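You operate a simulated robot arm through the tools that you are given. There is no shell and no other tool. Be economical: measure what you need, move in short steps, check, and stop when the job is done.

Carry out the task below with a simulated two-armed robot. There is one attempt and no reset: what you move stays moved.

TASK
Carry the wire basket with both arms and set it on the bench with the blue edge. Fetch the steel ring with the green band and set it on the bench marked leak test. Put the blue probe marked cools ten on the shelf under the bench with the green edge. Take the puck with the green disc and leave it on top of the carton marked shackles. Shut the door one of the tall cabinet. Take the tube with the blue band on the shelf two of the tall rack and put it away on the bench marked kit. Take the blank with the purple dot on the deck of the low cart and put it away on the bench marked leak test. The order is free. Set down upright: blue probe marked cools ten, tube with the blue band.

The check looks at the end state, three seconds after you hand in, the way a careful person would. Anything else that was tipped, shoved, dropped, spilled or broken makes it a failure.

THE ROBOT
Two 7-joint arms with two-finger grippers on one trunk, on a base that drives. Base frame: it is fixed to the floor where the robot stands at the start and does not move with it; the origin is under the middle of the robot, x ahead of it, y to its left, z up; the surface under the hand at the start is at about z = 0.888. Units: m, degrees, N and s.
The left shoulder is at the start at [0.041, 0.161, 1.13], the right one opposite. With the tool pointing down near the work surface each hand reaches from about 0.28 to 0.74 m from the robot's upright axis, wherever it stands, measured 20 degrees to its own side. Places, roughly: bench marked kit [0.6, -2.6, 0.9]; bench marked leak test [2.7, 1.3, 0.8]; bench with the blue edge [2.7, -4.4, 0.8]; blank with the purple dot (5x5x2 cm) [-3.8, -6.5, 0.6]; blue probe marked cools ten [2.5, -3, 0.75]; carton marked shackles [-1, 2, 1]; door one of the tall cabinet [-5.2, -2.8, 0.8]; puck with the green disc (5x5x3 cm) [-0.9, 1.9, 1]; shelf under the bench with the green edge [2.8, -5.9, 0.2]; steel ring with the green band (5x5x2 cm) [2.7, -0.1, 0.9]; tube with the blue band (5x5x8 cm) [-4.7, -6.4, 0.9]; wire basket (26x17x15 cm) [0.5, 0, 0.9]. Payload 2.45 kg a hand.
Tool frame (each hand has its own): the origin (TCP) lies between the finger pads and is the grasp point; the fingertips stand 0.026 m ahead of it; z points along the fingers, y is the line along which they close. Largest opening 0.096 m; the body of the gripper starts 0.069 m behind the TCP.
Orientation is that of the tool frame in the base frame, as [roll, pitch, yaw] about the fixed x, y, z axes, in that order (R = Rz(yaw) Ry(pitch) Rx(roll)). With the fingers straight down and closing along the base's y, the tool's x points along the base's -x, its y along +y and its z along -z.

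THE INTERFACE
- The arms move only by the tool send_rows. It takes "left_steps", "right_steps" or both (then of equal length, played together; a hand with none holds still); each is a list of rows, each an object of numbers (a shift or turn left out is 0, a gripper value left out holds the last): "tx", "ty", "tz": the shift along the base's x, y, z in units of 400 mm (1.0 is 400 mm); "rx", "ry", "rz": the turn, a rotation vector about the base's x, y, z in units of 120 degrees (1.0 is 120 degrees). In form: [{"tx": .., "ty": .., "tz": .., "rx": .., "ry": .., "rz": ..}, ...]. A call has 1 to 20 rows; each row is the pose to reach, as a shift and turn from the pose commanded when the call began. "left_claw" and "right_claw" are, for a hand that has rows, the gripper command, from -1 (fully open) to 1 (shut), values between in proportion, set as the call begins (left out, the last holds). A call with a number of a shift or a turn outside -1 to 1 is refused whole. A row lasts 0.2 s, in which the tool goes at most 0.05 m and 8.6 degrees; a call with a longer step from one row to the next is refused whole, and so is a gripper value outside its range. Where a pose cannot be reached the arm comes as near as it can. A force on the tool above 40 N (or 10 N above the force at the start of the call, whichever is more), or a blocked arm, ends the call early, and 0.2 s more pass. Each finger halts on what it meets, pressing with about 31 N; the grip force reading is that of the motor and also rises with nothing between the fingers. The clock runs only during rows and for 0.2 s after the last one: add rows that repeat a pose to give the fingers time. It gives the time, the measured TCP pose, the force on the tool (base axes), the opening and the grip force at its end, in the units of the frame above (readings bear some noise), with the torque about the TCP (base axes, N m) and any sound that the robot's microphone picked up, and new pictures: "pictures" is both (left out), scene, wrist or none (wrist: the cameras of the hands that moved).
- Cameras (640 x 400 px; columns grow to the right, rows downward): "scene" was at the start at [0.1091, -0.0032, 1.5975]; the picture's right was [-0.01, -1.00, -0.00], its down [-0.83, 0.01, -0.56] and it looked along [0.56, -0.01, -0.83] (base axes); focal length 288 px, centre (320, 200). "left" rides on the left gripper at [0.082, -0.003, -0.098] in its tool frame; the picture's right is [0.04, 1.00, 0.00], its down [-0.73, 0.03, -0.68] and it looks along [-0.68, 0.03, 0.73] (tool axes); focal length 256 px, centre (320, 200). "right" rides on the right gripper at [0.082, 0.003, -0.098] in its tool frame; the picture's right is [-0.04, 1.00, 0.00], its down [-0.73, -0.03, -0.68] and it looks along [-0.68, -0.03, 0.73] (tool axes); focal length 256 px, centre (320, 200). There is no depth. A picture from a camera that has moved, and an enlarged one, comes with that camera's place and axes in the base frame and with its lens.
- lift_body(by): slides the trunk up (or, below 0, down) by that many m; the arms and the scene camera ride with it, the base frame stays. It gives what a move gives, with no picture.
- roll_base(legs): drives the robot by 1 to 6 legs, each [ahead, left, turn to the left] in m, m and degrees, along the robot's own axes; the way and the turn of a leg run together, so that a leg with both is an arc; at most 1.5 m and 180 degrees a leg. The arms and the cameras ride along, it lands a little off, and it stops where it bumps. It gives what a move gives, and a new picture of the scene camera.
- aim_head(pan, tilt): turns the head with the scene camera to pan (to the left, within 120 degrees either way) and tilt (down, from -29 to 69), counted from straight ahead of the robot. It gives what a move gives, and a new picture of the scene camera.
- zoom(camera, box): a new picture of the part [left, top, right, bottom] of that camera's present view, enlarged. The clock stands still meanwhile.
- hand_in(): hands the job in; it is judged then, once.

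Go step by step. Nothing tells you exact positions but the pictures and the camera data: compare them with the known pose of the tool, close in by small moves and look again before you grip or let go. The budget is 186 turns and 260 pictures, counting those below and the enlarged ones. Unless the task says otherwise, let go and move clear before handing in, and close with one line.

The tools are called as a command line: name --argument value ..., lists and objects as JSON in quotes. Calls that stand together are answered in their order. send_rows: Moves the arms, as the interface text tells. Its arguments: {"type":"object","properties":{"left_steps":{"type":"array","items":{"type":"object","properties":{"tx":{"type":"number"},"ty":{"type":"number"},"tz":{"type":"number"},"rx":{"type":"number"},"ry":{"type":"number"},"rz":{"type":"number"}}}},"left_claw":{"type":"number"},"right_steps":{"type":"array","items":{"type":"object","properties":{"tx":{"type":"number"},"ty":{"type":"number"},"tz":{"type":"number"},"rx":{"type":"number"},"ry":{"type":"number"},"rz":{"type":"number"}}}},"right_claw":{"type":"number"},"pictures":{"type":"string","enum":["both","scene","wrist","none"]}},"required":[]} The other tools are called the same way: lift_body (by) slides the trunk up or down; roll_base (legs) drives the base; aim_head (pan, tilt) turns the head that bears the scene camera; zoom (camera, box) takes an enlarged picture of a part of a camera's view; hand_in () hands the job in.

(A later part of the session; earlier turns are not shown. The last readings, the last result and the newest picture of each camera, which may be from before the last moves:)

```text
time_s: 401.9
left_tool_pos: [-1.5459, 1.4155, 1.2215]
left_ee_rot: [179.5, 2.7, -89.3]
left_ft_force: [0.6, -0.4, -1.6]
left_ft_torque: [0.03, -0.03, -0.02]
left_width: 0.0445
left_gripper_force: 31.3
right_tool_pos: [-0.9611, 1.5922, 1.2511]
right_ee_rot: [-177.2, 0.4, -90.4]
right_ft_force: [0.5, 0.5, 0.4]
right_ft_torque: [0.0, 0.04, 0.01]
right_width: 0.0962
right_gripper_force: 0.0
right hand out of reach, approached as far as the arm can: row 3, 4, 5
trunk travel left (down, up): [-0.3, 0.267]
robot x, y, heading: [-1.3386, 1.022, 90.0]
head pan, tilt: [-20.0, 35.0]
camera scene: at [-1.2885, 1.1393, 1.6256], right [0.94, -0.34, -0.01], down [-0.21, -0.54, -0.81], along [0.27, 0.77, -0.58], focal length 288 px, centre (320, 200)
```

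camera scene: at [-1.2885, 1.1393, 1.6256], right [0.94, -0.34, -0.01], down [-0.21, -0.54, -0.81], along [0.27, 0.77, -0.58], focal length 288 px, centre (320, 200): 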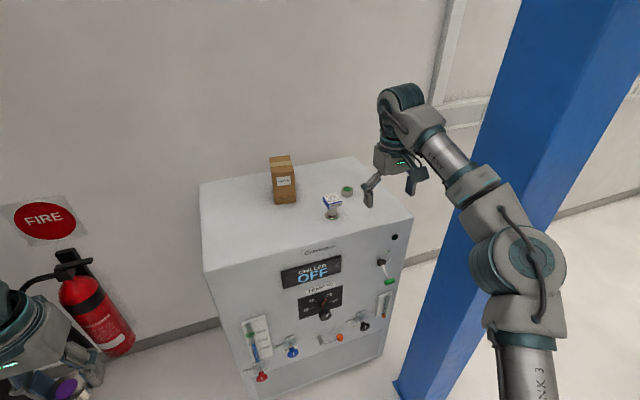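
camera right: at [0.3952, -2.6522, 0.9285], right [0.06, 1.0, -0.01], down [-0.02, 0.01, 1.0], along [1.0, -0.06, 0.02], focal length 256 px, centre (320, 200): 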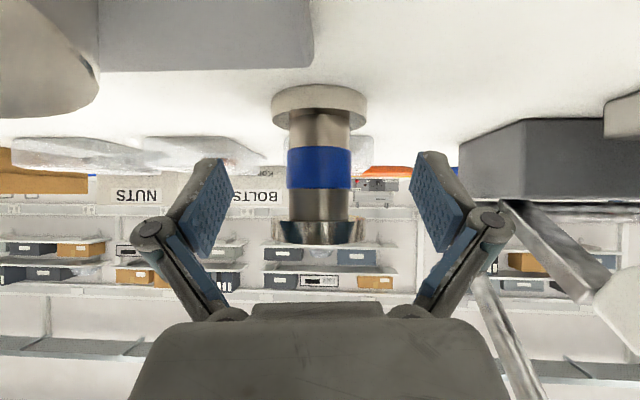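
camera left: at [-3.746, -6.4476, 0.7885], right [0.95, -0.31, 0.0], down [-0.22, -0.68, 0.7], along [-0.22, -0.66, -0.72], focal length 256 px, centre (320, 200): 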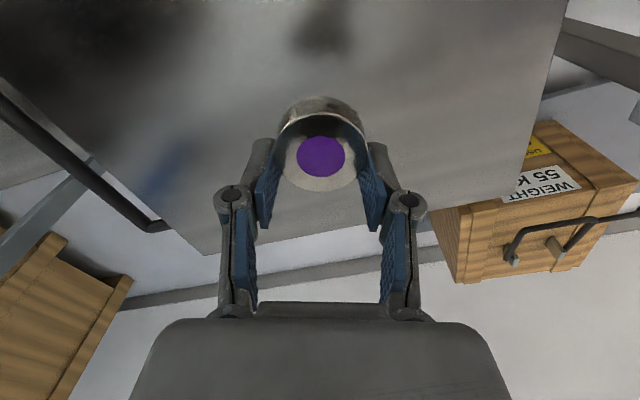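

The apparent sway was just base motion; the elbow has about 10 cm to the column. I raise the trunk for better reach, lower the hand a bit, and look again.

lift_body --by 0.12

send_rows --right_steps '[{"tz": -0.1, "tx": 0.03}, {"tz": -0.2, "tx": 0.06}, {"tz": -0.3, "tx": 0.1}, {"tz": -0.36, "tx": 0.14}, {"tz": -0.36, "tx": 0.16}]' --pictures "scene"

```text
time_s: 403.4
left_tool_pos: [-1.4935, 1.4169, 1.3482]
left_ee_rot: [177.8, 2.9, -89.8]
left_ft_force: [1.4, 0.3, -1.7]
left_ft_torque: [0.05, 0.06, 0.0]
left_width: 0.0446
left_gripper_force: 30.8
right_tool_pos: [-0.9061, 1.5744, 1.3826]
right_ee_rot: [-179.4, 3.3, -91.2]
right_ft_force: [0.9, 0.0, 0.1]
right_ft_torque: [0.05, 0.13, -0.01]
right_width: 0.0959
right_gripper_force: 0.1
trunk travel left (down, up): [-0.42, 0.147]
robot x, y, heading: [-1.3329, 1.0197, 89.7]
head pan, tilt: [-20.0, 35.0]
```

```text
time_s: 404.9
left_tool_pos: [-1.5922, 1.4062, 1.3359]
left_ee_rot: [-178.4, 3.0, -89.0]
left_ft_force: [-2.3, -0.1, -2.5]
left_ft_torque: [0.03, -0.13, -0.01]
left_width: 0.0446
left_gripper_force: 31.1
right_tool_pos: [-0.9409, 1.5694, 1.2724]
right_ee_rot: [-175.1, 3.7, -89.9]
right_ft_force: [-1.5, 1.7, 0.5]
right_ft_torque: [-0.07, -0.14, -0.01]
right_width: 0.0961
right_gripper_force: 0.0
trunk travel left (down, up): [-0.42, 0.147]
robot x, y, heading: [-1.3379, 1.0219, 90.1]
head pan, tilt: [-20.0, 35.0]
stopped in row 5 (right hand): the arm was blocked; the commanded pose is now the measured one
camera scene: at [-1.3205, 1.0955, 1.7468], right [0.94, -0.34, 0.01], down [-0.19, -0.54, -0.82], along [0.28, 0.77, -0.57], focal length 288 px, centre (320, 200)
```

scene: 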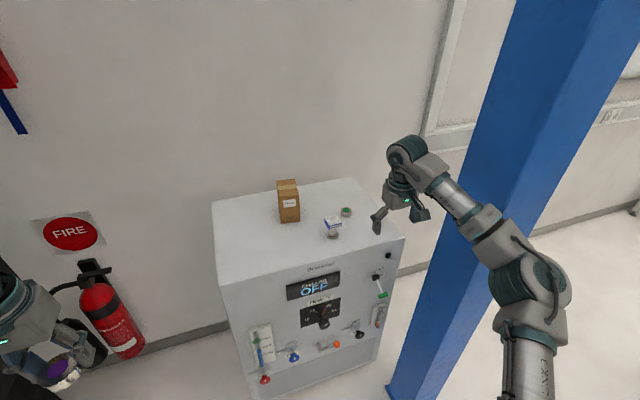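

The right elbow touches the column from this side, so I back away. I'll deliver the blank and ring first, and later take the puck with the empty left hand from a rotated stance.

roll_base --legs '[[-0.3, 0, 0]]'

send_rows --right_steps '[{"tx": -0.08}, {"tx": -0.16, "ty": -0.05}, {"tx": -0.26, "ty": -0.1}, {"tx": -0.36, "ty": -0.15, "tz": -0.05}, {"tx": -0.44, "ty": -0.2, "tz": -0.12}]' --left_steps '[{"tz": -0.04}, {"tz": -0.1}, {"tz": -0.16}, {"tz": -0.22}, {"tz": -0.28}]' --pictures "none"

lift_body --by -0.12

aim_head --pan -60 --tilt 25

```text
time_s: 406.9
left_tool_pos: [-1.6123, 1.1109, 1.3303]
left_ee_rot: [-177.5, 2.8, -89.2]
left_ft_force: [-1.5, -0.3, -1.9]
left_ft_torque: [0.01, -0.18, 0.02]
left_width: 0.0444
left_gripper_force: 30.8
right_tool_pos: [-0.9613, 1.2711, 1.2761]
right_ee_rot: [-174.4, 3.5, -90.0]
right_ft_force: [-2.7, 0.6, 0.7]
right_ft_torque: [-0.13, -0.2, -0.01]
right_width: 0.0962
right_gripper_force: 0.1
trunk travel left (down, up): [-0.42, 0.147]
robot x, y, heading: [-1.3451, 0.7213, 90.0]
head pan, tilt: [-20.0, 35.0]
camera scene: at [-1.3783, 0.7995, 1.7461], right [0.94, -0.34, 0.04], down [-0.16, -0.54, -0.82], along [0.3, 0.77, -0.57], focal length 288 px, centre (320, 200)
```

scene: 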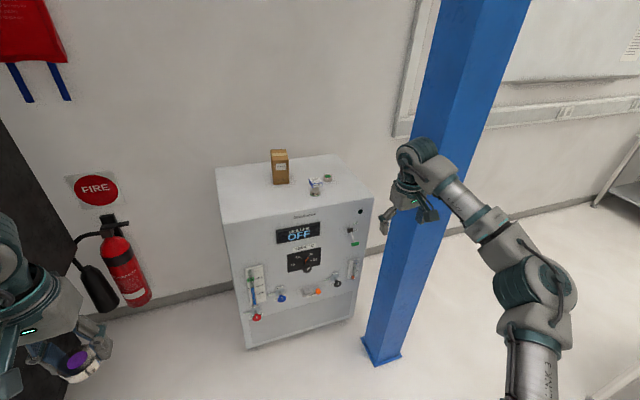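

```text
time_s: 408.1
left_tool_pos: [-1.5405, 1.1041, 1.2336]
left_ee_rot: [179.4, 3.2, -89.4]
left_ft_force: [0.5, 0.4, -2.5]
left_ft_torque: [0.02, 0.03, 0.0]
left_width: 0.0447
left_gripper_force: 30.9
right_tool_pos: [-1.0711, 1.1838, 1.2101]
right_ee_rot: [-177.3, 3.7, -90.4]
right_ft_force: [0.8, -0.4, -0.1]
right_ft_torque: [-0.03, 0.07, -0.02]
right_width: 0.0961
right_gripper_force: 0.1
trunk travel left (down, up): [-0.42, 0.147]
robot x, y, heading: [-1.3412, 0.719, 90.1]
head pan, tilt: [-20.0, 35.0]
```

```text
time_s: 409.6
left_tool_pos: [-1.6061, 1.1034, 1.1026]
left_ee_rot: [-178.1, 3.2, -88.8]
left_ft_force: [-2.3, -0.2, -2.1]
left_ft_torque: [0.03, -0.1, 0.04]
left_width: 0.0446
left_gripper_force: 31.4
right_tool_pos: [-1.1354, 1.1846, 1.1043]
right_ee_rot: [-174.8, 3.9, -89.6]
right_ft_force: [-2.4, 0.0, -0.5]
right_ft_torque: [-0.02, -0.21, 0.01]
right_width: 0.0959
right_gripper_force: 0.0
trunk travel left (down, up): [-0.3, 0.267]
robot x, y, heading: [-1.3529, 0.7218, 90.0]
head pan, tilt: [-20.0, 35.0]
```

```text
time_s: 410.7
left_tool_pos: [-1.5836, 1.1057, 1.1049]
left_ee_rot: [-179.0, 2.9, -89.0]
left_ft_force: [-0.6, -0.7, -1.8]
left_ft_torque: [0.01, -0.1, -0.02]
left_width: 0.0446
left_gripper_force: 31.1
right_tool_pos: [-1.1103, 1.1848, 1.0989]
right_ee_rot: [-175.7, 3.7, -90.0]
right_ft_force: [-1.4, -0.5, -0.6]
right_ft_torque: [0.01, -0.05, 0.01]
right_width: 0.0961
right_gripper_force: 0.0
trunk travel left (down, up): [-0.3, 0.267]
robot x, y, heading: [-1.3434, 0.7216, 90.0]
head pan, tilt: [-60.0, 25.0]
camera scene: at [-1.3143, 0.8005, 1.6438], right [0.5, -0.86, 0.02], down [-0.34, -0.22, -0.92], along [0.8, 0.45, -0.4], focal length 288 px, centre (320, 200)
```

scene: 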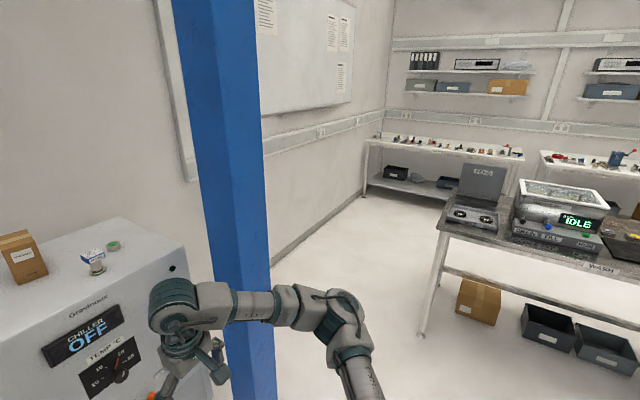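

Now I head for the leak test bench: turn east, go past the column, around the island's north end.

roll_base --legs '[[0, 0, -90], [1.22, -0.05, 0], [0, 0.9, 0], [1.4, 0, 0], [0.3, -0.3, 0]]'

aim_head --pan 0 --tilt 35

```text
time_s: 433.8
left_tool_pos: [1.9755, 1.3977, 1.1069]
left_ee_rot: [-179.5, 3.2, 178.0]
left_ft_force: [0.0, 0.4, -2.1]
left_ft_torque: [0.03, 0.0, 0.01]
left_width: 0.0447
left_gripper_force: 31.1
right_tool_pos: [2.0326, 0.9222, 1.0964]
right_ee_rot: [-176.1, 3.6, 177.0]
right_ft_force: [0.4, 1.0, 0.3]
right_ft_torque: [-0.06, -0.03, 0.0]
right_width: 0.0963
right_gripper_force: 0.1
trunk travel left (down, up): [-0.3, 0.267]
robot x, y, heading: [1.5826, 1.1875, -2.6]
head pan, tilt: [-60.0, 25.0]
camera scene: at [1.6624, 1.1441, 1.6434], right [-0.89, -0.46, 0.02], down [-0.2, 0.35, -0.92], along [0.41, -0.82, -0.4], focal length 288 px, centre (320, 200)
```

scene: 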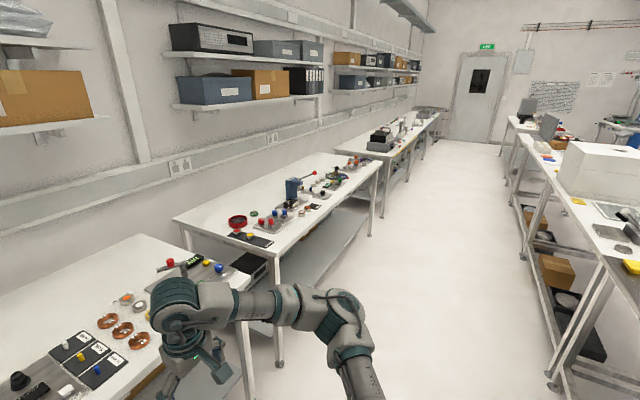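

```text
time_s: 435.1
left_tool_pos: [1.9685, 1.3512, 1.1192]
left_ee_rot: [178.2, 3.4, 177.7]
left_ft_force: [0.1, -0.4, -2.1]
left_ft_torque: [0.02, -0.04, 0.0]
left_width: 0.0445
left_gripper_force: 30.6
right_tool_pos: [2.0253, 0.8756, 1.0879]
right_ee_rot: [-178.4, 4.0, 176.8]
right_ft_force: [-1.1, -0.9, 0.2]
right_ft_torque: [0.07, 0.03, 0.0]
right_width: 0.0955
right_gripper_force: 0.0
trunk travel left (down, up): [-0.3, 0.267]
robot x, y, heading: [1.5771, 1.1844, -2.9]
head pan, tilt: [0.0, 35.0]
camera scene: at [1.7024, 1.1294, 1.625], right [-0.05, -1.0, -0.03], down [-0.58, 0.06, -0.82], along [0.82, -0.03, -0.58], focal length 288 px, centre (320, 200)
```

scene: 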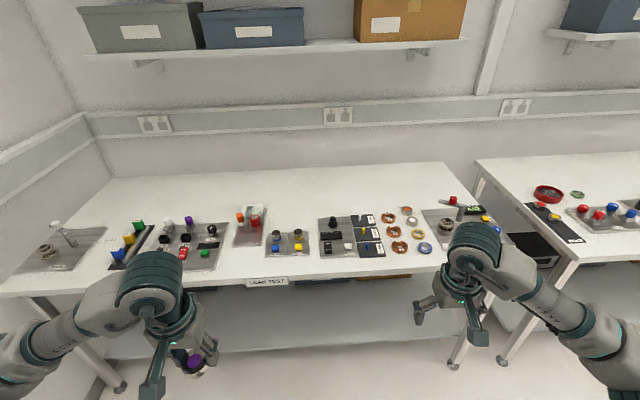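

The LEAK TEST bench is ahead. I drive up and pick a free spot for the blank near (2.455,1.43), left of the small dotted tray.

roll_base --legs '[[0.34, 0.05, 2.9]]'

aim_head --pan 10 --tilt 52

```text
time_s: 437.4
left_tool_pos: [2.3054, 1.4326, 1.1152]
left_ee_rot: [179.1, 3.4, -179.2]
left_ft_force: [0.3, 0.5, -2.1]
left_ft_torque: [0.03, -0.05, -0.02]
left_width: 0.0445
left_gripper_force: 31.1
right_tool_pos: [2.3848, 0.9585, 1.0926]
right_ee_rot: [-177.4, 4.0, 179.7]
right_ft_force: [0.2, 0.1, -1.0]
right_ft_torque: [-0.04, 0.0, 0.04]
right_width: 0.0961
right_gripper_force: 0.1
trunk travel left (down, up): [-0.3, 0.267]
robot x, y, heading: [1.9245, 1.2279, -0.3]
head pan, tilt: [0.0, 35.0]
camera scene: at [2.0488, 1.2568, 1.6259], right [0.0, -1.0, 0.02], down [-0.58, -0.01, -0.82], along [0.82, -0.01, -0.58], focal length 288 px, centre (320, 200)
```

scene: 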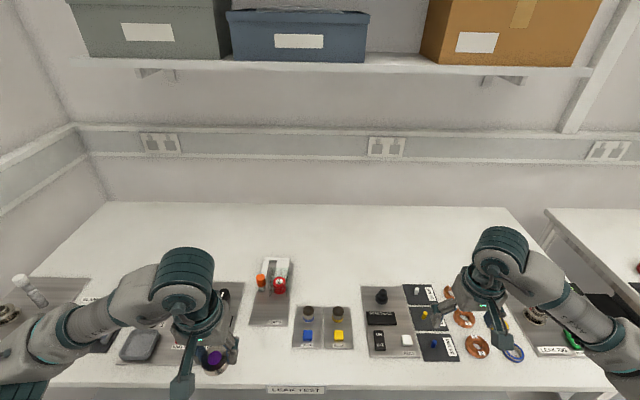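

```text
time_s: 438.2
left_tool_pos: [2.3021, 1.4406, 1.1161]
left_ee_rot: [179.2, 3.6, -178.9]
left_ft_force: [0.9, 1.1, -2.9]
left_ft_torque: [-0.07, 0.01, 0.01]
left_width: 0.0446
left_gripper_force: 31.3
right_tool_pos: [2.3817, 0.9652, 1.0963]
right_ee_rot: [-177.3, 4.3, 179.9]
right_ft_force: [0.2, 0.9, 0.5]
right_ft_torque: [-0.09, 0.02, 0.0]
right_width: 0.0958
right_gripper_force: 0.1
trunk travel left (down, up): [-0.3, 0.267]
robot x, y, heading: [1.9225, 1.2336, -0.2]
head pan, tilt: [10.0, 52.0]
camera scene: at [2.035, 1.2965, 1.6005], right [0.17, -0.98, 0.03], down [-0.78, -0.16, -0.61], along [0.6, 0.08, -0.79], focal length 288 px, centre (320, 200)
```

scene: 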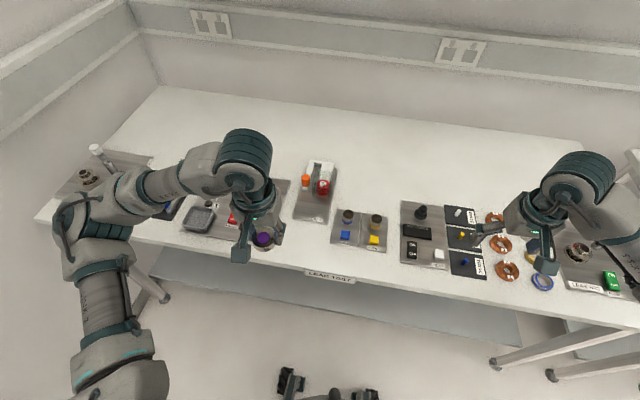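

A free rectangle lies at x 2.38–2.54, y 1.32–1.46. I bring the blank above (2.46,1.385).

send_rows --left_steps '[{"tx": 0.08, "ty": -0.03, "tz": -0.03}, {"tx": 0.16, "ty": -0.06, "tz": -0.08, "ry": 0.01}, {"tx": 0.24, "ty": -0.09, "tz": -0.14, "ry": 0.0175}, {"tx": 0.32, "ty": -0.12, "tz": -0.2, "ry": 0.0175}, {"tx": 0.395, "ty": -0.1375, "tz": -0.28, "ry": 0.0175}, {"tx": 0.395, "ty": -0.1375, "tz": -0.38, "ry": 0.0175}, {"tx": 0.395, "ty": -0.1375, "tz": -0.48, "ry": 0.0175}, {"tx": 0.395, "ty": -0.1375, "tz": -0.54, "ry": 0.0175}, {"tx": 0.395, "ty": -0.1375, "tz": -0.54, "ry": 0.0175}]' --pictures "both"

```text
time_s: 440.4
left_tool_pos: [2.4559, 1.3218, 0.912]
left_ee_rot: [176.7, 1.8, -179.8]
left_ft_force: [-0.6, -0.8, -1.5]
left_ft_torque: [0.05, -0.05, -0.03]
left_width: 0.0446
left_gripper_force: 31.1
right_tool_pos: [2.3745, 0.899, 1.0841]
right_ee_rot: [-179.8, 4.3, 178.8]
right_ft_force: [-0.2, -0.4, 0.0]
right_ft_torque: [0.03, -0.04, -0.02]
right_width: 0.096
right_gripper_force: 0.1
trunk travel left (down, up): [-0.3, 0.267]
robot x, y, heading: [1.9224, 1.2197, -0.6]
head pan, tilt: [10.0, 52.0]
stopped in row 9 (left hand): the arm was blocked; the commanded pose is now the measured one
camera scene: at [2.0351, 1.1862, 1.6015], right [0.17, -0.99, -0.03], down [-0.78, -0.11, -0.62], along [0.6, 0.12, -0.79], focal length 288 px, centre (320, 200)
camera left: at [2.3715, 1.3119, 1.0087], right [-0.05, 1.0, 0.06], down [0.71, -0.01, 0.7], along [0.7, 0.07, -0.71], focal length 256 px, centre (320, 200)
```

scene: 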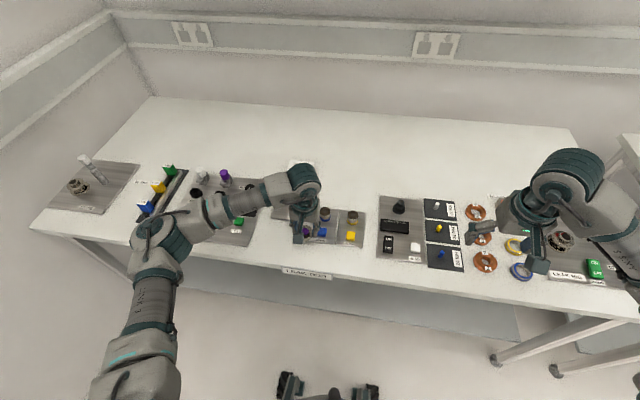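
left: 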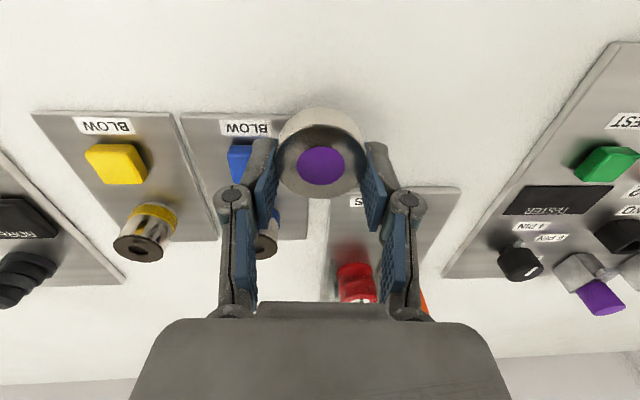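

The whole robot is rocking slightly sideways. I lift the blank a little and hold still to let it settle.

send_rows --left_steps '[{"tz": 0.1}, {"tz": 0.1}, {"tz": 0.1}, {"tz": 0.1}, {"tz": 0.1}, {"tz": 0.1}, {"tz": 0.1}, {"tz": 0.1}, {"tz": 0.1}, {"tz": 0.1}, {"tz": 0.1}, {"tz": 0.1}, {"tz": 0.1}, {"tz": 0.1}, {"tz": 0.1}]' --pictures "scene"

send_rows --left_steps '[{}, {}, {}]' --pictures "scene"

```text
time_s: 443.6
left_tool_pos: [2.4555, 1.3328, 0.9517]
left_ee_rot: [177.5, 1.8, -179.7]
left_ft_force: [-0.4, 0.2, -2.3]
left_ft_torque: [0.01, -0.01, -0.03]
left_width: 0.0448
left_gripper_force: 30.7
right_tool_pos: [2.3757, 0.911, 1.0876]
right_ee_rot: [-179.3, 4.4, 179.0]
right_ft_force: [-0.1, -0.2, 0.0]
right_ft_torque: [0.06, 0.0, 0.04]
right_width: 0.0961
right_gripper_force: 0.1
trunk travel left (down, up): [-0.3, 0.267]
robot x, y, heading: [1.9213, 1.2198, -0.3]
head pan, tilt: [10.0, 52.0]
camera scene: at [2.0354, 1.2361, 1.6018], right [0.17, -0.99, 0.0], down [-0.78, -0.14, -0.61], along [0.6, 0.1, -0.79], focal length 288 px, centre (320, 200)
```

scene: 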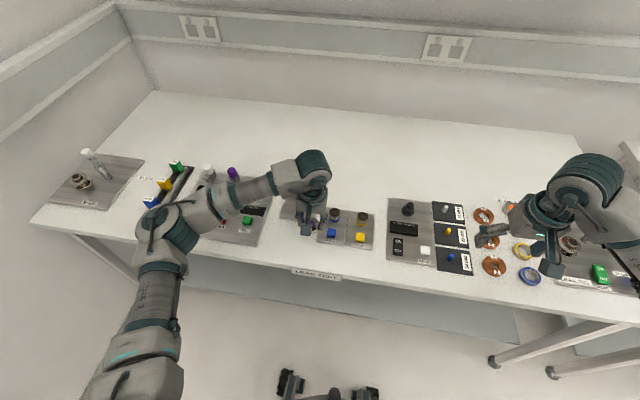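

```text
time_s: 444.4
left_tool_pos: [2.4565, 1.346, 0.9499]
left_ee_rot: [177.9, 1.7, -179.6]
left_ft_force: [-0.5, 1.0, -2.3]
left_ft_torque: [-0.02, -0.02, -0.01]
left_width: 0.0443
left_gripper_force: 31.1
right_tool_pos: [2.3764, 0.9269, 1.0913]
right_ee_rot: [-178.6, 4.2, 179.3]
right_ft_force: [0.2, 0.4, -0.4]
right_ft_torque: [-0.01, 0.04, 0.01]
right_width: 0.0958
right_gripper_force: 0.0
trunk travel left (down, up): [-0.3, 0.267]
robot x, y, heading: [1.9249, 1.2241, -0.4]
head pan, tilt: [10.0, 52.0]
camera scene: at [2.0355, 1.2541, 1.6015], right [0.17, -0.99, 0.01], down [-0.78, -0.14, -0.61], along [0.6, 0.09, -0.79], focal length 288 px, centre (320, 200)
```

scene: 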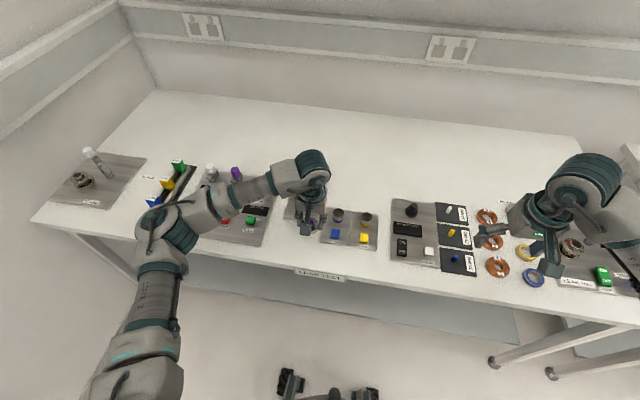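

Settling. I shift to the free spot, correct the small roll, and hold a few seconds.

send_rows --left_steps '[{"ty": 0.05, "rx": -0.008}, {"ty": 0.1, "rx": -0.014}, {"ty": 0.12, "rx": -0.014}, {"ty": 0.12, "rx": -0.014}, {"ty": 0.12, "rx": -0.014}, {"ty": 0.12, "rx": -0.014}, {"ty": 0.12, "rx": -0.014}, {"ty": 0.12, "rx": -0.014}, {"ty": 0.12, "rx": -0.014}, {"ty": 0.12, "rx": -0.014}, {"ty": 0.12, "rx": -0.014}, {"ty": 0.12, "rx": -0.014}, {"ty": 0.12, "rx": -0.014}, {"ty": 0.12, "rx": -0.014}, {"ty": 0.12, "rx": -0.014}, {"ty": 0.12, "rx": -0.014}, {"ty": 0.12, "rx": -0.014}, {"ty": 0.12, "rx": -0.014}]' --pictures "wrist"

```text
time_s: 448.2
left_tool_pos: [2.4561, 1.3698, 0.9521]
left_ee_rot: [178.5, 1.8, -179.7]
left_ft_force: [0.1, -1.8, -2.2]
left_ft_torque: [0.13, -0.05, -0.01]
left_width: 0.0445
left_gripper_force: 30.9
right_tool_pos: [2.3758, 0.9008, 1.0847]
right_ee_rot: [-179.7, 4.2, 178.8]
right_ft_force: [0.3, -0.6, 0.7]
right_ft_torque: [0.11, 0.01, 0.02]
right_width: 0.0962
right_gripper_force: 0.1
trunk travel left (down, up): [-0.3, 0.267]
robot x, y, heading: [1.9213, 1.2126, -0.4]
head pan, tilt: [10.0, 52.0]
camera left: at [2.3709, 1.3625, 1.0493], right [-0.05, 1.0, 0.02], down [0.71, 0.02, 0.7], along [0.7, 0.05, -0.71], focal length 256 px, centre (320, 200)
```

left: 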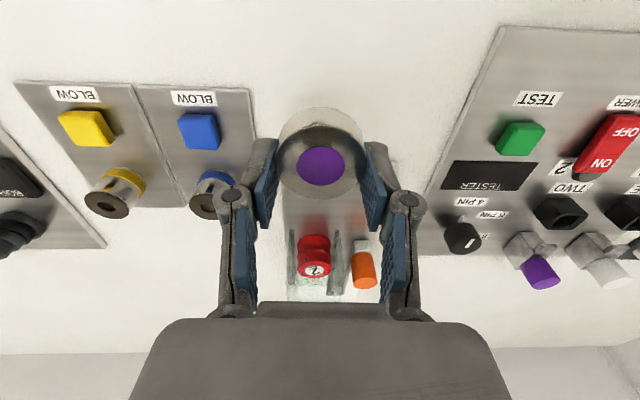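

Still rocking a bit; the blank hangs over the free spot. I hold still longer.

send_rows --left_steps '[{}, {}, {}, {}, {}, {}, {}, {}, {}, {}, {}, {}, {}, {}, {}, {}, {}, {}, {}, {}]' --pictures "none"

send_rows --left_steps '[{}, {}]' --pictures "none"

send_rows --left_steps '[{}, {}, {}]' --pictures "none"

```text
time_s: 452.4
left_tool_pos: [2.4549, 1.3859, 0.9499]
left_ee_rot: [179.4, 1.8, -179.7]
left_ft_force: [-0.3, 0.4, -2.0]
left_ft_torque: [0.02, -0.03, 0.04]
left_width: 0.0445
left_gripper_force: 30.9
right_tool_pos: [2.3756, 0.9176, 1.0896]
right_ee_rot: [-179.0, 4.3, 179.1]
right_ft_force: [-0.5, -0.3, 0.3]
right_ft_torque: [-0.02, 0.01, 0.01]
right_width: 0.0964
right_gripper_force: 0.0
trunk travel left (down, up): [-0.3, 0.267]
robot x, y, heading: [1.9256, 1.2212, 0.1]
head pan, tilt: [10.0, 52.0]
```

```text
time_s: 453.0
left_tool_pos: [2.4549, 1.3953, 0.9492]
left_ee_rot: [179.6, 1.9, -179.5]
left_ft_force: [0.1, 0.6, -2.9]
left_ft_torque: [-0.01, 0.01, -0.02]
left_width: 0.0445
left_gripper_force: 30.7
right_tool_pos: [2.3771, 0.9283, 1.0909]
right_ee_rot: [-178.6, 4.3, 179.2]
right_ft_force: [-0.7, -0.1, -0.6]
right_ft_torque: [-0.03, -0.01, -0.03]
right_width: 0.0959
right_gripper_force: 0.1
trunk travel left (down, up): [-0.3, 0.267]
robot x, y, heading: [1.9218, 1.2226, -0.3]
head pan, tilt: [10.0, 52.0]
```

```text
time_s: 453.8
left_tool_pos: [2.4559, 1.3912, 0.9486]
left_ee_rot: [179.3, 1.9, -179.6]
left_ft_force: [0.4, -0.1, -2.4]
left_ft_torque: [-0.03, -0.04, 0.01]
left_width: 0.0448
left_gripper_force: 31.4
right_tool_pos: [2.3763, 0.9233, 1.0901]
right_ee_rot: [-178.7, 4.2, 179.2]
right_ft_force: [0.5, 1.3, -0.8]
right_ft_torque: [-0.01, 0.0, 0.03]
right_width: 0.096
right_gripper_force: 0.1
trunk travel left (down, up): [-0.3, 0.267]
robot x, y, heading: [1.9249, 1.2211, -0.3]
head pan, tilt: [10.0, 52.0]
```

Settled. I lower the blank gently to contact.

send_rows --left_steps '[{"tz": -0.05}, {"tz": -0.1}, {"tz": -0.15}, {"tz": -0.19}, {"tz": -0.21}, {"tz": -0.225}, {"tz": -0.232}, {"tz": -0.239}, {"tz": -0.246}, {"tz": -0.253}, {"tz": -0.26}, {"tz": -0.267}, {"tz": -0.274}, {"tz": -0.281}]' --pictures "wrist"

```text
time_s: 455.0
left_tool_pos: [2.4557, 1.3866, 0.8765]
left_ee_rot: [179.8, 2.7, -179.7]
left_ft_force: [-10.3, 4.8, 18.6]
left_ft_torque: [-0.48, 0.5, -0.39]
left_width: 0.0445
left_gripper_force: 30.6
right_tool_pos: [2.3713, 0.9189, 1.0911]
right_ee_rot: [-179.0, 4.5, 179.1]
right_ft_force: [-0.2, -1.3, -0.4]
right_ft_torque: [0.0, 0.05, -0.01]
right_width: 0.0961
right_gripper_force: 0.1
trunk travel left (down, up): [-0.3, 0.267]
robot x, y, heading: [1.9239, 1.2237, -0.3]
head pan, tilt: [10.0, 52.0]
stopped in row 6 (left hand): the force on the tool passed its limit at 48 N (the readings are from after the stop); the commanded pose is now the measured one
camera left: at [2.3703, 1.3807, 0.9716], right [-0.05, 1.0, 0.0], down [0.7, 0.03, 0.71], along [0.71, 0.04, -0.7], focal length 256 px, centre (320, 200)
```

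left: 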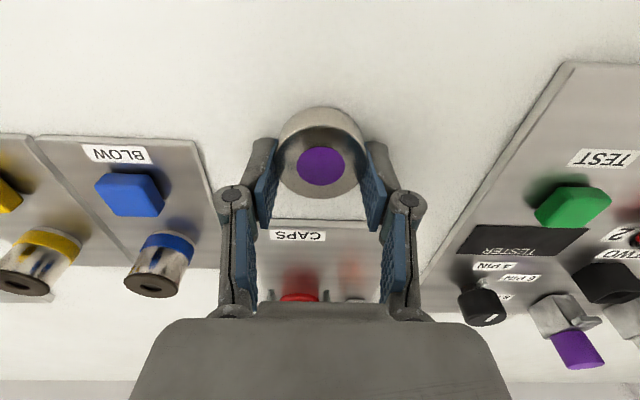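

Contact with the bench in the free patch in front of the CAPS tray. I ease up a little and open.

send_rows --left_steps '[{"tz": 0.006}, {"tz": 0.006}, {"tz": 0.006}]' --pictures "none"

send_rows --left_steps '[{}, {}, {}]' --left_claw -0.3 --pictures "wrist"

```text
time_s: 455.8
left_tool_pos: [2.4574, 1.3855, 0.8757]
left_ee_rot: [179.5, 2.7, -179.6]
left_ft_force: [-5.1, -2.4, 7.4]
left_ft_torque: [-0.33, 0.2, -0.1]
left_width: 0.0446
left_gripper_force: 30.8
right_tool_pos: [2.3737, 0.9191, 1.0908]
right_ee_rot: [-179.1, 4.5, 179.0]
right_ft_force: [-0.6, -0.4, -0.4]
right_ft_torque: [-0.04, 0.02, 0.0]
right_width: 0.0962
right_gripper_force: 0.0
trunk travel left (down, up): [-0.3, 0.267]
robot x, y, heading: [1.9275, 1.2242, -0.5]
head pan, tilt: [10.0, 52.0]
```

```text
time_s: 456.6
left_tool_pos: [2.4572, 1.3861, 0.8757]
left_ee_rot: [179.6, 2.6, -179.5]
left_ft_force: [-0.1, -0.2, 0.3]
left_ft_torque: [-0.02, 0.0, 0.0]
left_width: 0.0624
left_gripper_force: 0.0
right_tool_pos: [2.3749, 0.9183, 1.0895]
right_ee_rot: [-179.0, 4.4, 179.2]
right_ft_force: [0.2, 0.4, -0.2]
right_ft_torque: [0.0, 0.02, 0.02]
right_width: 0.0964
right_gripper_force: 0.0
trunk travel left (down, up): [-0.3, 0.267]
robot x, y, heading: [1.9253, 1.2219, -0.2]
head pan, tilt: [10.0, 52.0]
camera left: at [2.3721, 1.3812, 0.9712], right [-0.05, 1.0, 0.01], down [0.7, 0.03, 0.71], along [0.71, 0.04, -0.7], focal length 256 px, centre (320, 200)
```

left: 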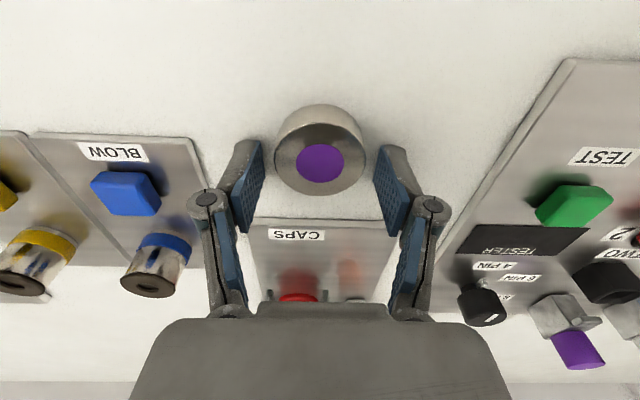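

The blank rests on the leak test bench. I rise, back off and go to the next bench for the steel ring with the green band.

send_rows --left_steps '[{"tz": 0.08}, {"tz": 0.18}, {"tz": 0.29}, {"tz": 0.4}, {"tz": 0.5}, {"tz": 0.58}]' --pictures "wrist"

roll_base --legs '[[-0.35, 0, 0.2], [0, -1.25, 0]]'

aim_head --pan 0 --tilt 35

```text
time_s: 458.0
left_tool_pos: [2.4581, 1.3865, 1.1111]
left_ee_rot: [179.6, 2.7, -179.5]
left_ft_force: [-0.3, 0.1, -0.2]
left_ft_torque: [-0.01, -0.02, 0.03]
left_width: 0.0624
left_gripper_force: 0.0
right_tool_pos: [2.3741, 0.9188, 1.0908]
right_ee_rot: [-179.0, 4.4, 179.2]
right_ft_force: [0.2, 0.6, -0.4]
right_ft_torque: [-0.01, 0.01, -0.02]
right_width: 0.0959
right_gripper_force: 0.1
trunk travel left (down, up): [-0.3, 0.267]
robot x, y, heading: [1.9185, 1.2192, -0.2]
head pan, tilt: [10.0, 52.0]
camera left: at [2.3724, 1.3808, 1.2058], right [-0.05, 1.0, 0.01], down [0.7, 0.03, 0.71], along [0.71, 0.04, -0.7], focal length 256 px, centre (320, 200)
```

left: 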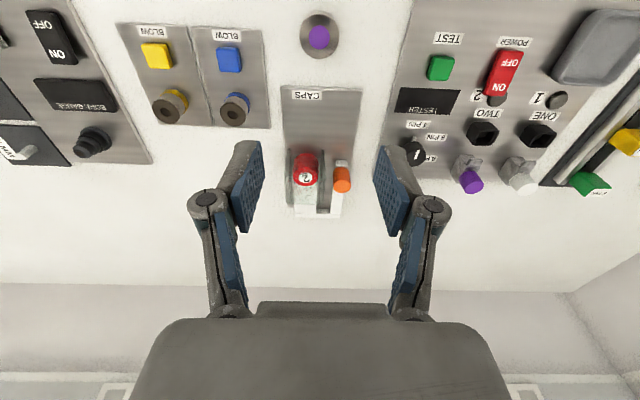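

```text
time_s: 466.2
left_tool_pos: [2.1139, 0.1726, 1.1083]
left_ee_rot: [179.6, 2.7, -177.8]
left_ft_force: [1.3, 0.7, 0.6]
left_ft_torque: [0.0, -0.02, -0.01]
left_width: 0.0626
left_gripper_force: 0.0
right_tool_pos: [2.0445, -0.2969, 1.0905]
right_ee_rot: [-178.9, 4.4, -179.2]
right_ft_force: [-0.2, 0.1, 0.8]
right_ft_torque: [0.01, 0.01, -0.02]
right_width: 0.0962
right_gripper_force: 0.1
trunk travel left (down, up): [-0.3, 0.267]
robot x, y, heading: [1.5834, -0.01, 1.5]
head pan, tilt: [10.0, 52.0]
camera scene: at [1.6966, 0.0039, 1.6019], right [0.2, -0.98, 0.0], down [-0.77, -0.16, -0.61], along [0.6, 0.12, -0.79], focal length 288 px, centre (320, 200)
```

scene: 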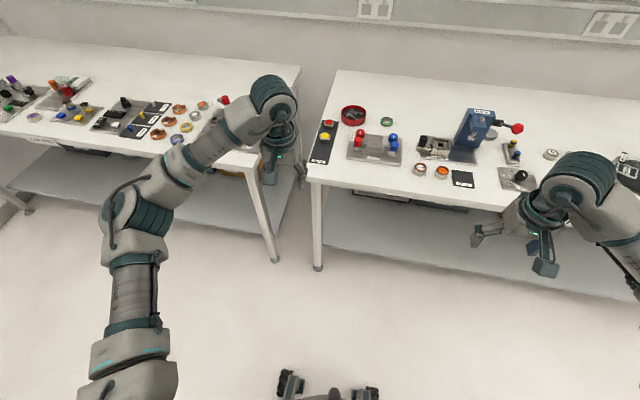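

```text
time_s: 467.0
left_tool_pos: [2.1108, 0.1731, 1.1112]
left_ee_rot: [179.6, 2.8, -177.9]
left_ft_force: [0.6, -0.1, 0.5]
left_ft_torque: [0.0, 0.01, -0.03]
left_width: 0.0623
left_gripper_force: 0.0
right_tool_pos: [2.0396, -0.297, 1.0923]
right_ee_rot: [-178.9, 4.6, -179.2]
right_ft_force: [-0.7, 1.0, 0.4]
right_ft_torque: [-0.01, -0.01, 0.0]
right_width: 0.0963
right_gripper_force: 0.1
trunk travel left (down, up): [-0.3, 0.267]
robot x, y, heading: [1.5856, -0.0096, 1.7]
head pan, tilt: [0.0, 35.0]
camera scene: at [1.7108, -0.009, 1.6262], right [0.03, -1.0, 0.0], down [-0.58, -0.01, -0.82], along [0.82, 0.02, -0.58], focal length 288 px, centre (320, 200)
```

scene: 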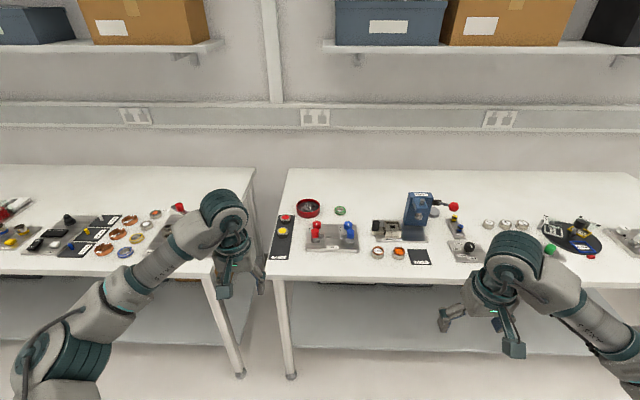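

Several rings here. I zoom to identify the green-banded one.

zoom --camera "scene" --box '[270, 180, 430, 280]'

zoom --camera "scene" --box '[430, 180, 640, 280]'

```text
4.00 times, centred on (350, 230) of scene
camera zoom: at [1.7108, -0.009, 1.6262], right [0.03, -1.0, 0.0], down [-0.58, -0.01, -0.82], along [0.82, 0.02, -0.58], focal length 1151 px, centre (200, 80)
```

zoom: 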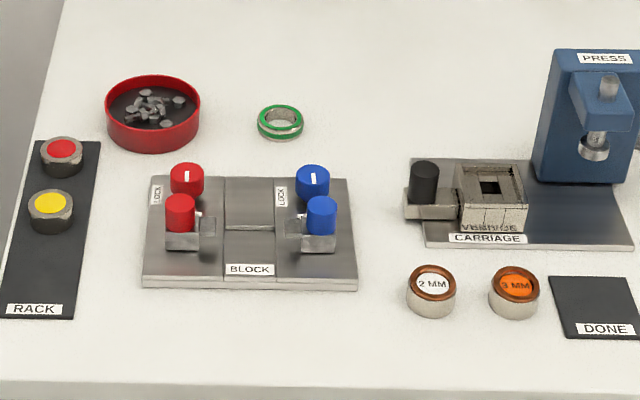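

```text
3.05 times, centred on (535, 230) of scene
camera zoom: at [1.7108, -0.009, 1.6262], right [0.03, -1.0, 0.0], down [-0.58, -0.01, -0.82], along [0.82, 0.02, -0.58], focal length 877 px, centre (-335, 109)
```

zoom: 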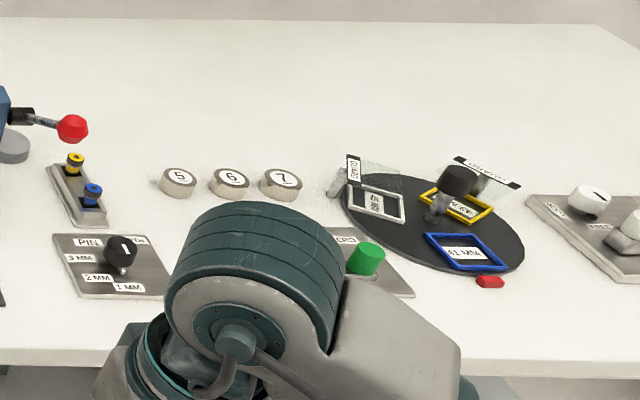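

The steel ring with the green band is at about (2.70,-0.07), behind the BLOCK fixture. I'll take it with the left hand: raise the right hand out of the way and drive up with y≈-0.25.

send_rows --right_steps '[{"tz": 0.1}, {"tz": 0.2}, {"tz": 0.28}]' --pictures "none"

roll_base --legs '[[0, -0.24, -1.7], [0.4, 0, 0]]'

aim_head --pan 10 --tilt 45

```text
time_s: 467.8
left_tool_pos: [2.1101, 0.1738, 1.1124]
left_ee_rot: [179.6, 2.9, -177.9]
left_ft_force: [0.3, 0.1, -0.8]
left_ft_torque: [-0.03, 0.0, 0.0]
left_width: 0.0623
left_gripper_force: 0.0
right_tool_pos: [2.0412, -0.2956, 1.2057]
right_ee_rot: [-179.0, 4.7, -179.2]
right_ft_force: [0.7, 0.9, -0.6]
right_ft_torque: [0.02, -0.01, -0.02]
right_width: 0.0961
right_gripper_force: 0.0
trunk travel left (down, up): [-0.3, 0.267]
robot x, y, heading: [1.5826, -0.0097, 1.5]
head pan, tilt: [0.0, 35.0]
```

```text
time_s: 471.6
left_tool_pos: [2.5171, -0.0799, 1.1116]
left_ee_rot: [179.7, 2.9, -179.5]
left_ft_force: [-0.2, 0.5, -0.3]
left_ft_torque: [-0.01, 0.04, 0.02]
left_width: 0.0625
left_gripper_force: 0.0
right_tool_pos: [2.4327, -0.5459, 1.2043]
right_ee_rot: [-178.8, 4.8, 179.2]
right_ft_force: [0.4, -0.4, 0.6]
right_ft_torque: [0.0, 0.04, 0.0]
right_width: 0.0959
right_gripper_force: 0.1
trunk travel left (down, up): [-0.3, 0.267]
robot x, y, heading: [1.9874, -0.2416, -0.1]
head pan, tilt: [0.0, 35.0]
camera scene: at [2.1111, -0.2479, 1.6264], right [0.0, -1.0, 0.0], down [-0.58, 0.0, -0.82], along [0.82, 0.0, -0.58], focal length 288 px, centre (320, 200)
```

scene: 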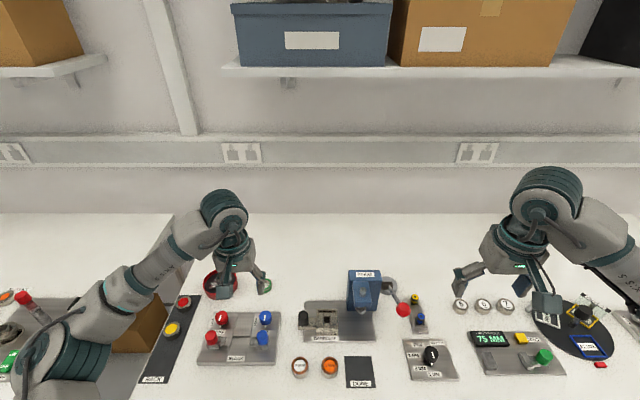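

```text
time_s: 472.3
left_tool_pos: [2.5151, -0.0815, 1.1128]
left_ee_rot: [179.6, 2.9, -179.5]
left_ft_force: [-0.5, 0.0, 0.2]
left_ft_torque: [-0.02, 0.01, 0.02]
left_width: 0.0623
left_gripper_force: 0.0
right_tool_pos: [2.431, -0.5468, 1.2066]
right_ee_rot: [-178.8, 4.8, 179.3]
right_ft_force: [0.3, 0.3, 1.1]
right_ft_torque: [-0.01, 0.02, 0.03]
right_width: 0.0957
right_gripper_force: 0.0
trunk travel left (down, up): [-0.3, 0.267]
robot x, y, heading: [1.9867, -0.2475, -0.2]
head pan, tilt: [10.0, 45.0]
camera scene: at [2.1046, -0.2362, 1.6115], right [0.17, -0.99, 0.0], down [-0.7, -0.12, -0.7], along [0.69, 0.12, -0.71], focal length 288 px, centre (320, 200)
```

scene: 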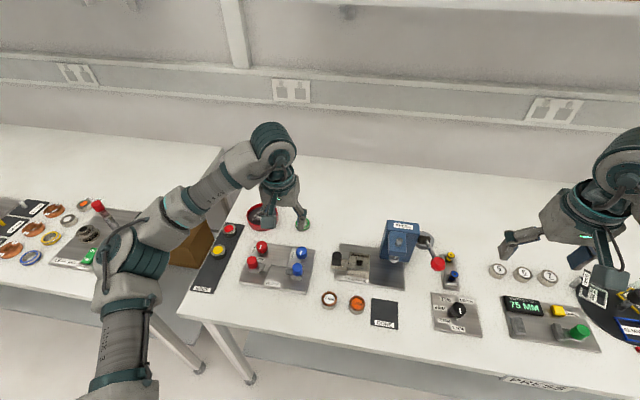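

The ring is at about (2.735,-0.07), a long reach. I creep 8 cm further forward and lower the trunk 8 cm.

roll_base --legs '[[0.08, 0, 0.2]]'

lift_body --by -0.08

send_rows --left_steps '[{"tx": 0.06, "ry": 0.012}, {"tx": 0.12, "ry": 0.024}, {"tx": 0.18, "ry": 0.024}, {"tx": 0.24, "ry": 0.024}, {"tx": 0.28, "ty": 0.02, "ry": 0.024}, {"tx": 0.28, "ty": 0.02, "ry": 0.024}]' --left_claw -1 --pictures "both"

```text
time_s: 473.4
left_tool_pos: [2.5934, -0.0777, 1.1143]
left_ee_rot: [179.6, 3.0, -179.3]
left_ft_force: [-0.4, 0.1, -0.3]
left_ft_torque: [0.03, -0.02, 0.0]
left_width: 0.0624
left_gripper_force: 0.1
right_tool_pos: [2.5113, -0.5448, 1.2064]
right_ee_rot: [-178.9, 4.9, 179.4]
right_ft_force: [0.8, 0.4, 0.0]
right_ft_torque: [-0.01, 0.05, 0.01]
right_width: 0.096
right_gripper_force: 0.2
trunk travel left (down, up): [-0.3, 0.267]
robot x, y, heading: [2.0682, -0.2457, 0.1]
head pan, tilt: [10.0, 45.0]
camera scene: at [2.1817, -0.2357, 1.6118], right [0.18, -0.98, 0.0], down [-0.7, -0.12, -0.71], along [0.69, 0.13, -0.71], focal length 288 px, centre (320, 200)
```

scene: 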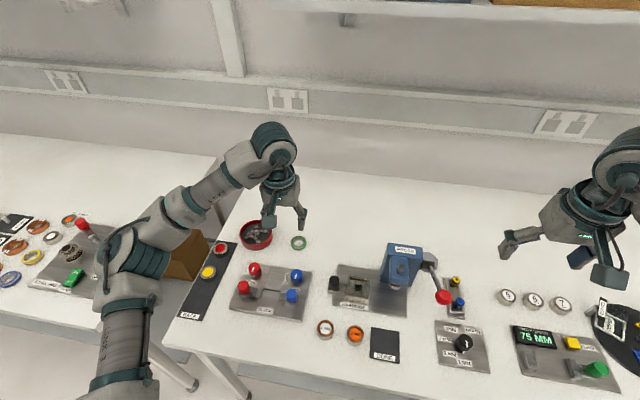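

```text
time_s: 474.6
left_tool_pos: [2.5904, -0.0777, 1.0356]
left_ee_rot: [179.6, 3.1, -179.2]
left_ft_force: [0.2, -0.4, -0.1]
left_ft_torque: [0.0, -0.01, 0.02]
left_width: 0.0624
left_gripper_force: 0.0
right_tool_pos: [2.5089, -0.5446, 1.1276]
right_ee_rot: [-178.9, 4.9, 179.4]
right_ft_force: [-0.2, -0.4, -0.5]
right_ft_torque: [0.02, 0.0, 0.01]
right_width: 0.096
right_gripper_force: 0.0
trunk travel left (down, up): [-0.22, 0.347]
robot x, y, heading: [2.0712, -0.2475, 0.0]
head pan, tilt: [10.0, 45.0]
```

```text
time_s: 476.0
left_tool_pos: [2.7033, -0.0706, 1.0338]
left_ee_rot: [179.5, 0.2, -179.3]
left_ft_force: [0.9, -0.1, -0.2]
left_ft_torque: [0.01, 0.04, 0.01]
left_width: 0.0959
left_gripper_force: 0.1
right_tool_pos: [2.5092, -0.5446, 1.1268]
right_ee_rot: [-178.9, 4.9, 179.5]
right_ft_force: [0.3, 0.6, -0.4]
right_ft_torque: [0.02, 0.0, 0.0]
right_width: 0.096
right_gripper_force: 0.0
trunk travel left (down, up): [-0.22, 0.347]
robot x, y, heading: [2.0696, -0.2432, 0.1]
head pan, tilt: [10.0, 45.0]
camera scene: at [2.2398, -0.2362, 1.5286], right [0.18, -0.98, 0.0], down [-0.7, -0.12, -0.7], along [0.69, 0.13, -0.71], focal length 288 px, centre (320, 200)
camera left: at [2.6215, -0.0754, 1.1334], right [-0.05, 1.0, 0.01], down [0.73, 0.03, 0.68], along [0.68, 0.04, -0.73], focal length 256 px, centre (320, 200)
```

scene: 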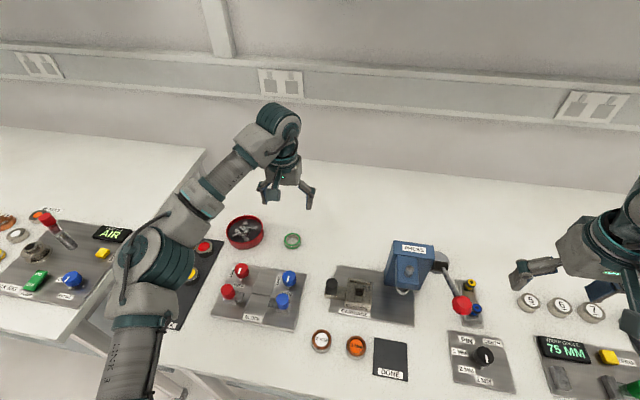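
left: 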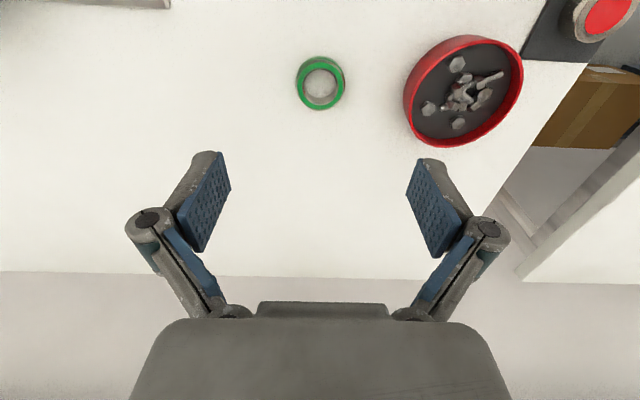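

The ring is directly below the hand. I lower to find the bench by light contact, knowing the tips extend about 15 mm while closing.

send_rows --left_steps '[{"tx": 0.004, "tz": -0.1}, {"tx": 0.008, "tz": -0.2}, {"tx": 0.008, "tz": -0.29}, {"tx": 0.008, "tz": -0.33}, {"tx": 0.008, "tz": -0.33}]' --pictures "wrist"

```text
time_s: 477.2
left_tool_pos: [2.704, -0.0704, 0.9005]
left_ee_rot: [179.6, 0.2, -179.2]
left_ft_force: [0.0, 0.1, 0.1]
left_ft_torque: [-0.03, 0.05, 0.02]
left_width: 0.0958
left_gripper_force: 0.1
right_tool_pos: [2.5089, -0.5445, 1.1282]
right_ee_rot: [-178.9, 5.1, 179.6]
right_ft_force: [-0.3, 0.1, -0.3]
right_ft_torque: [0.01, -0.01, -0.02]
right_width: 0.0957
right_gripper_force: 0.1
trunk travel left (down, up): [-0.22, 0.347]
robot x, y, heading: [2.0659, -0.2439, 0.2]
head pan, tilt: [10.0, 45.0]
camera left: at [2.623, -0.0764, 1.0002], right [-0.05, 1.0, 0.01], down [0.73, 0.03, 0.68], along [0.68, 0.04, -0.73], focal length 256 px, centre (320, 200)
```

left: 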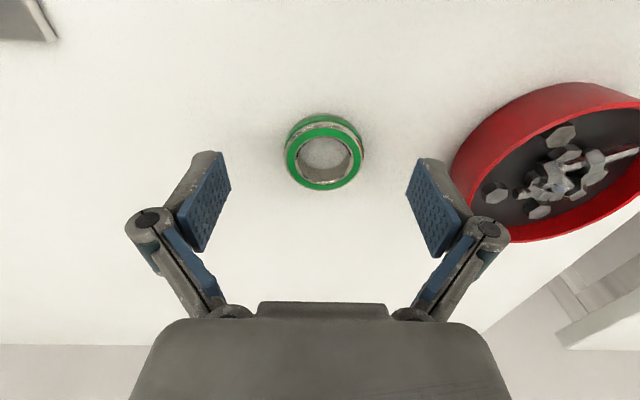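

I lower 2 cm more and re-check alignment.

send_rows --left_steps '[{"tx": 0.02, "tz": -0.03}, {"tx": 0.02, "tz": -0.06}, {"tx": 0.02, "tz": -0.06}]' --pictures "none"

zoom --camera "left" --box '[180, 80, 460, 260]'

```text
time_s: 478.0
left_tool_pos: [2.7135, -0.0692, 0.8781]
left_ee_rot: [179.6, 0.2, -179.3]
left_ft_force: [0.3, -0.7, 0.5]
left_ft_torque: [-0.01, -0.05, -0.01]
left_width: 0.0957
left_gripper_force: 0.1
right_tool_pos: [2.5092, -0.544, 1.1283]
right_ee_rot: [-178.8, 5.0, 179.6]
right_ft_force: [-0.1, -0.1, 0.8]
right_ft_torque: [0.02, 0.02, -0.02]
right_width: 0.096
right_gripper_force: 0.1
trunk travel left (down, up): [-0.22, 0.347]
robot x, y, heading: [2.0688, -0.2507, 0.2]
head pan, tilt: [10.0, 45.0]
```

```text
2.22 times, centred on (320, 170) of left
camera zoom: at [2.6306, -0.0751, 0.978], right [-0.05, 1.0, 0.01], down [0.73, 0.03, 0.68], along [0.68, 0.04, -0.73], focal length 569 px, centre (320, 267)
```

zoom: 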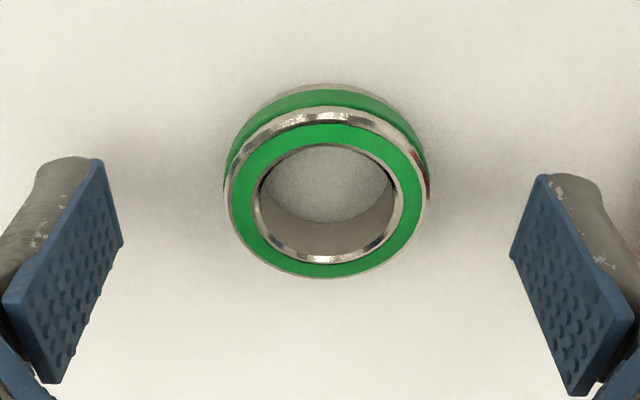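

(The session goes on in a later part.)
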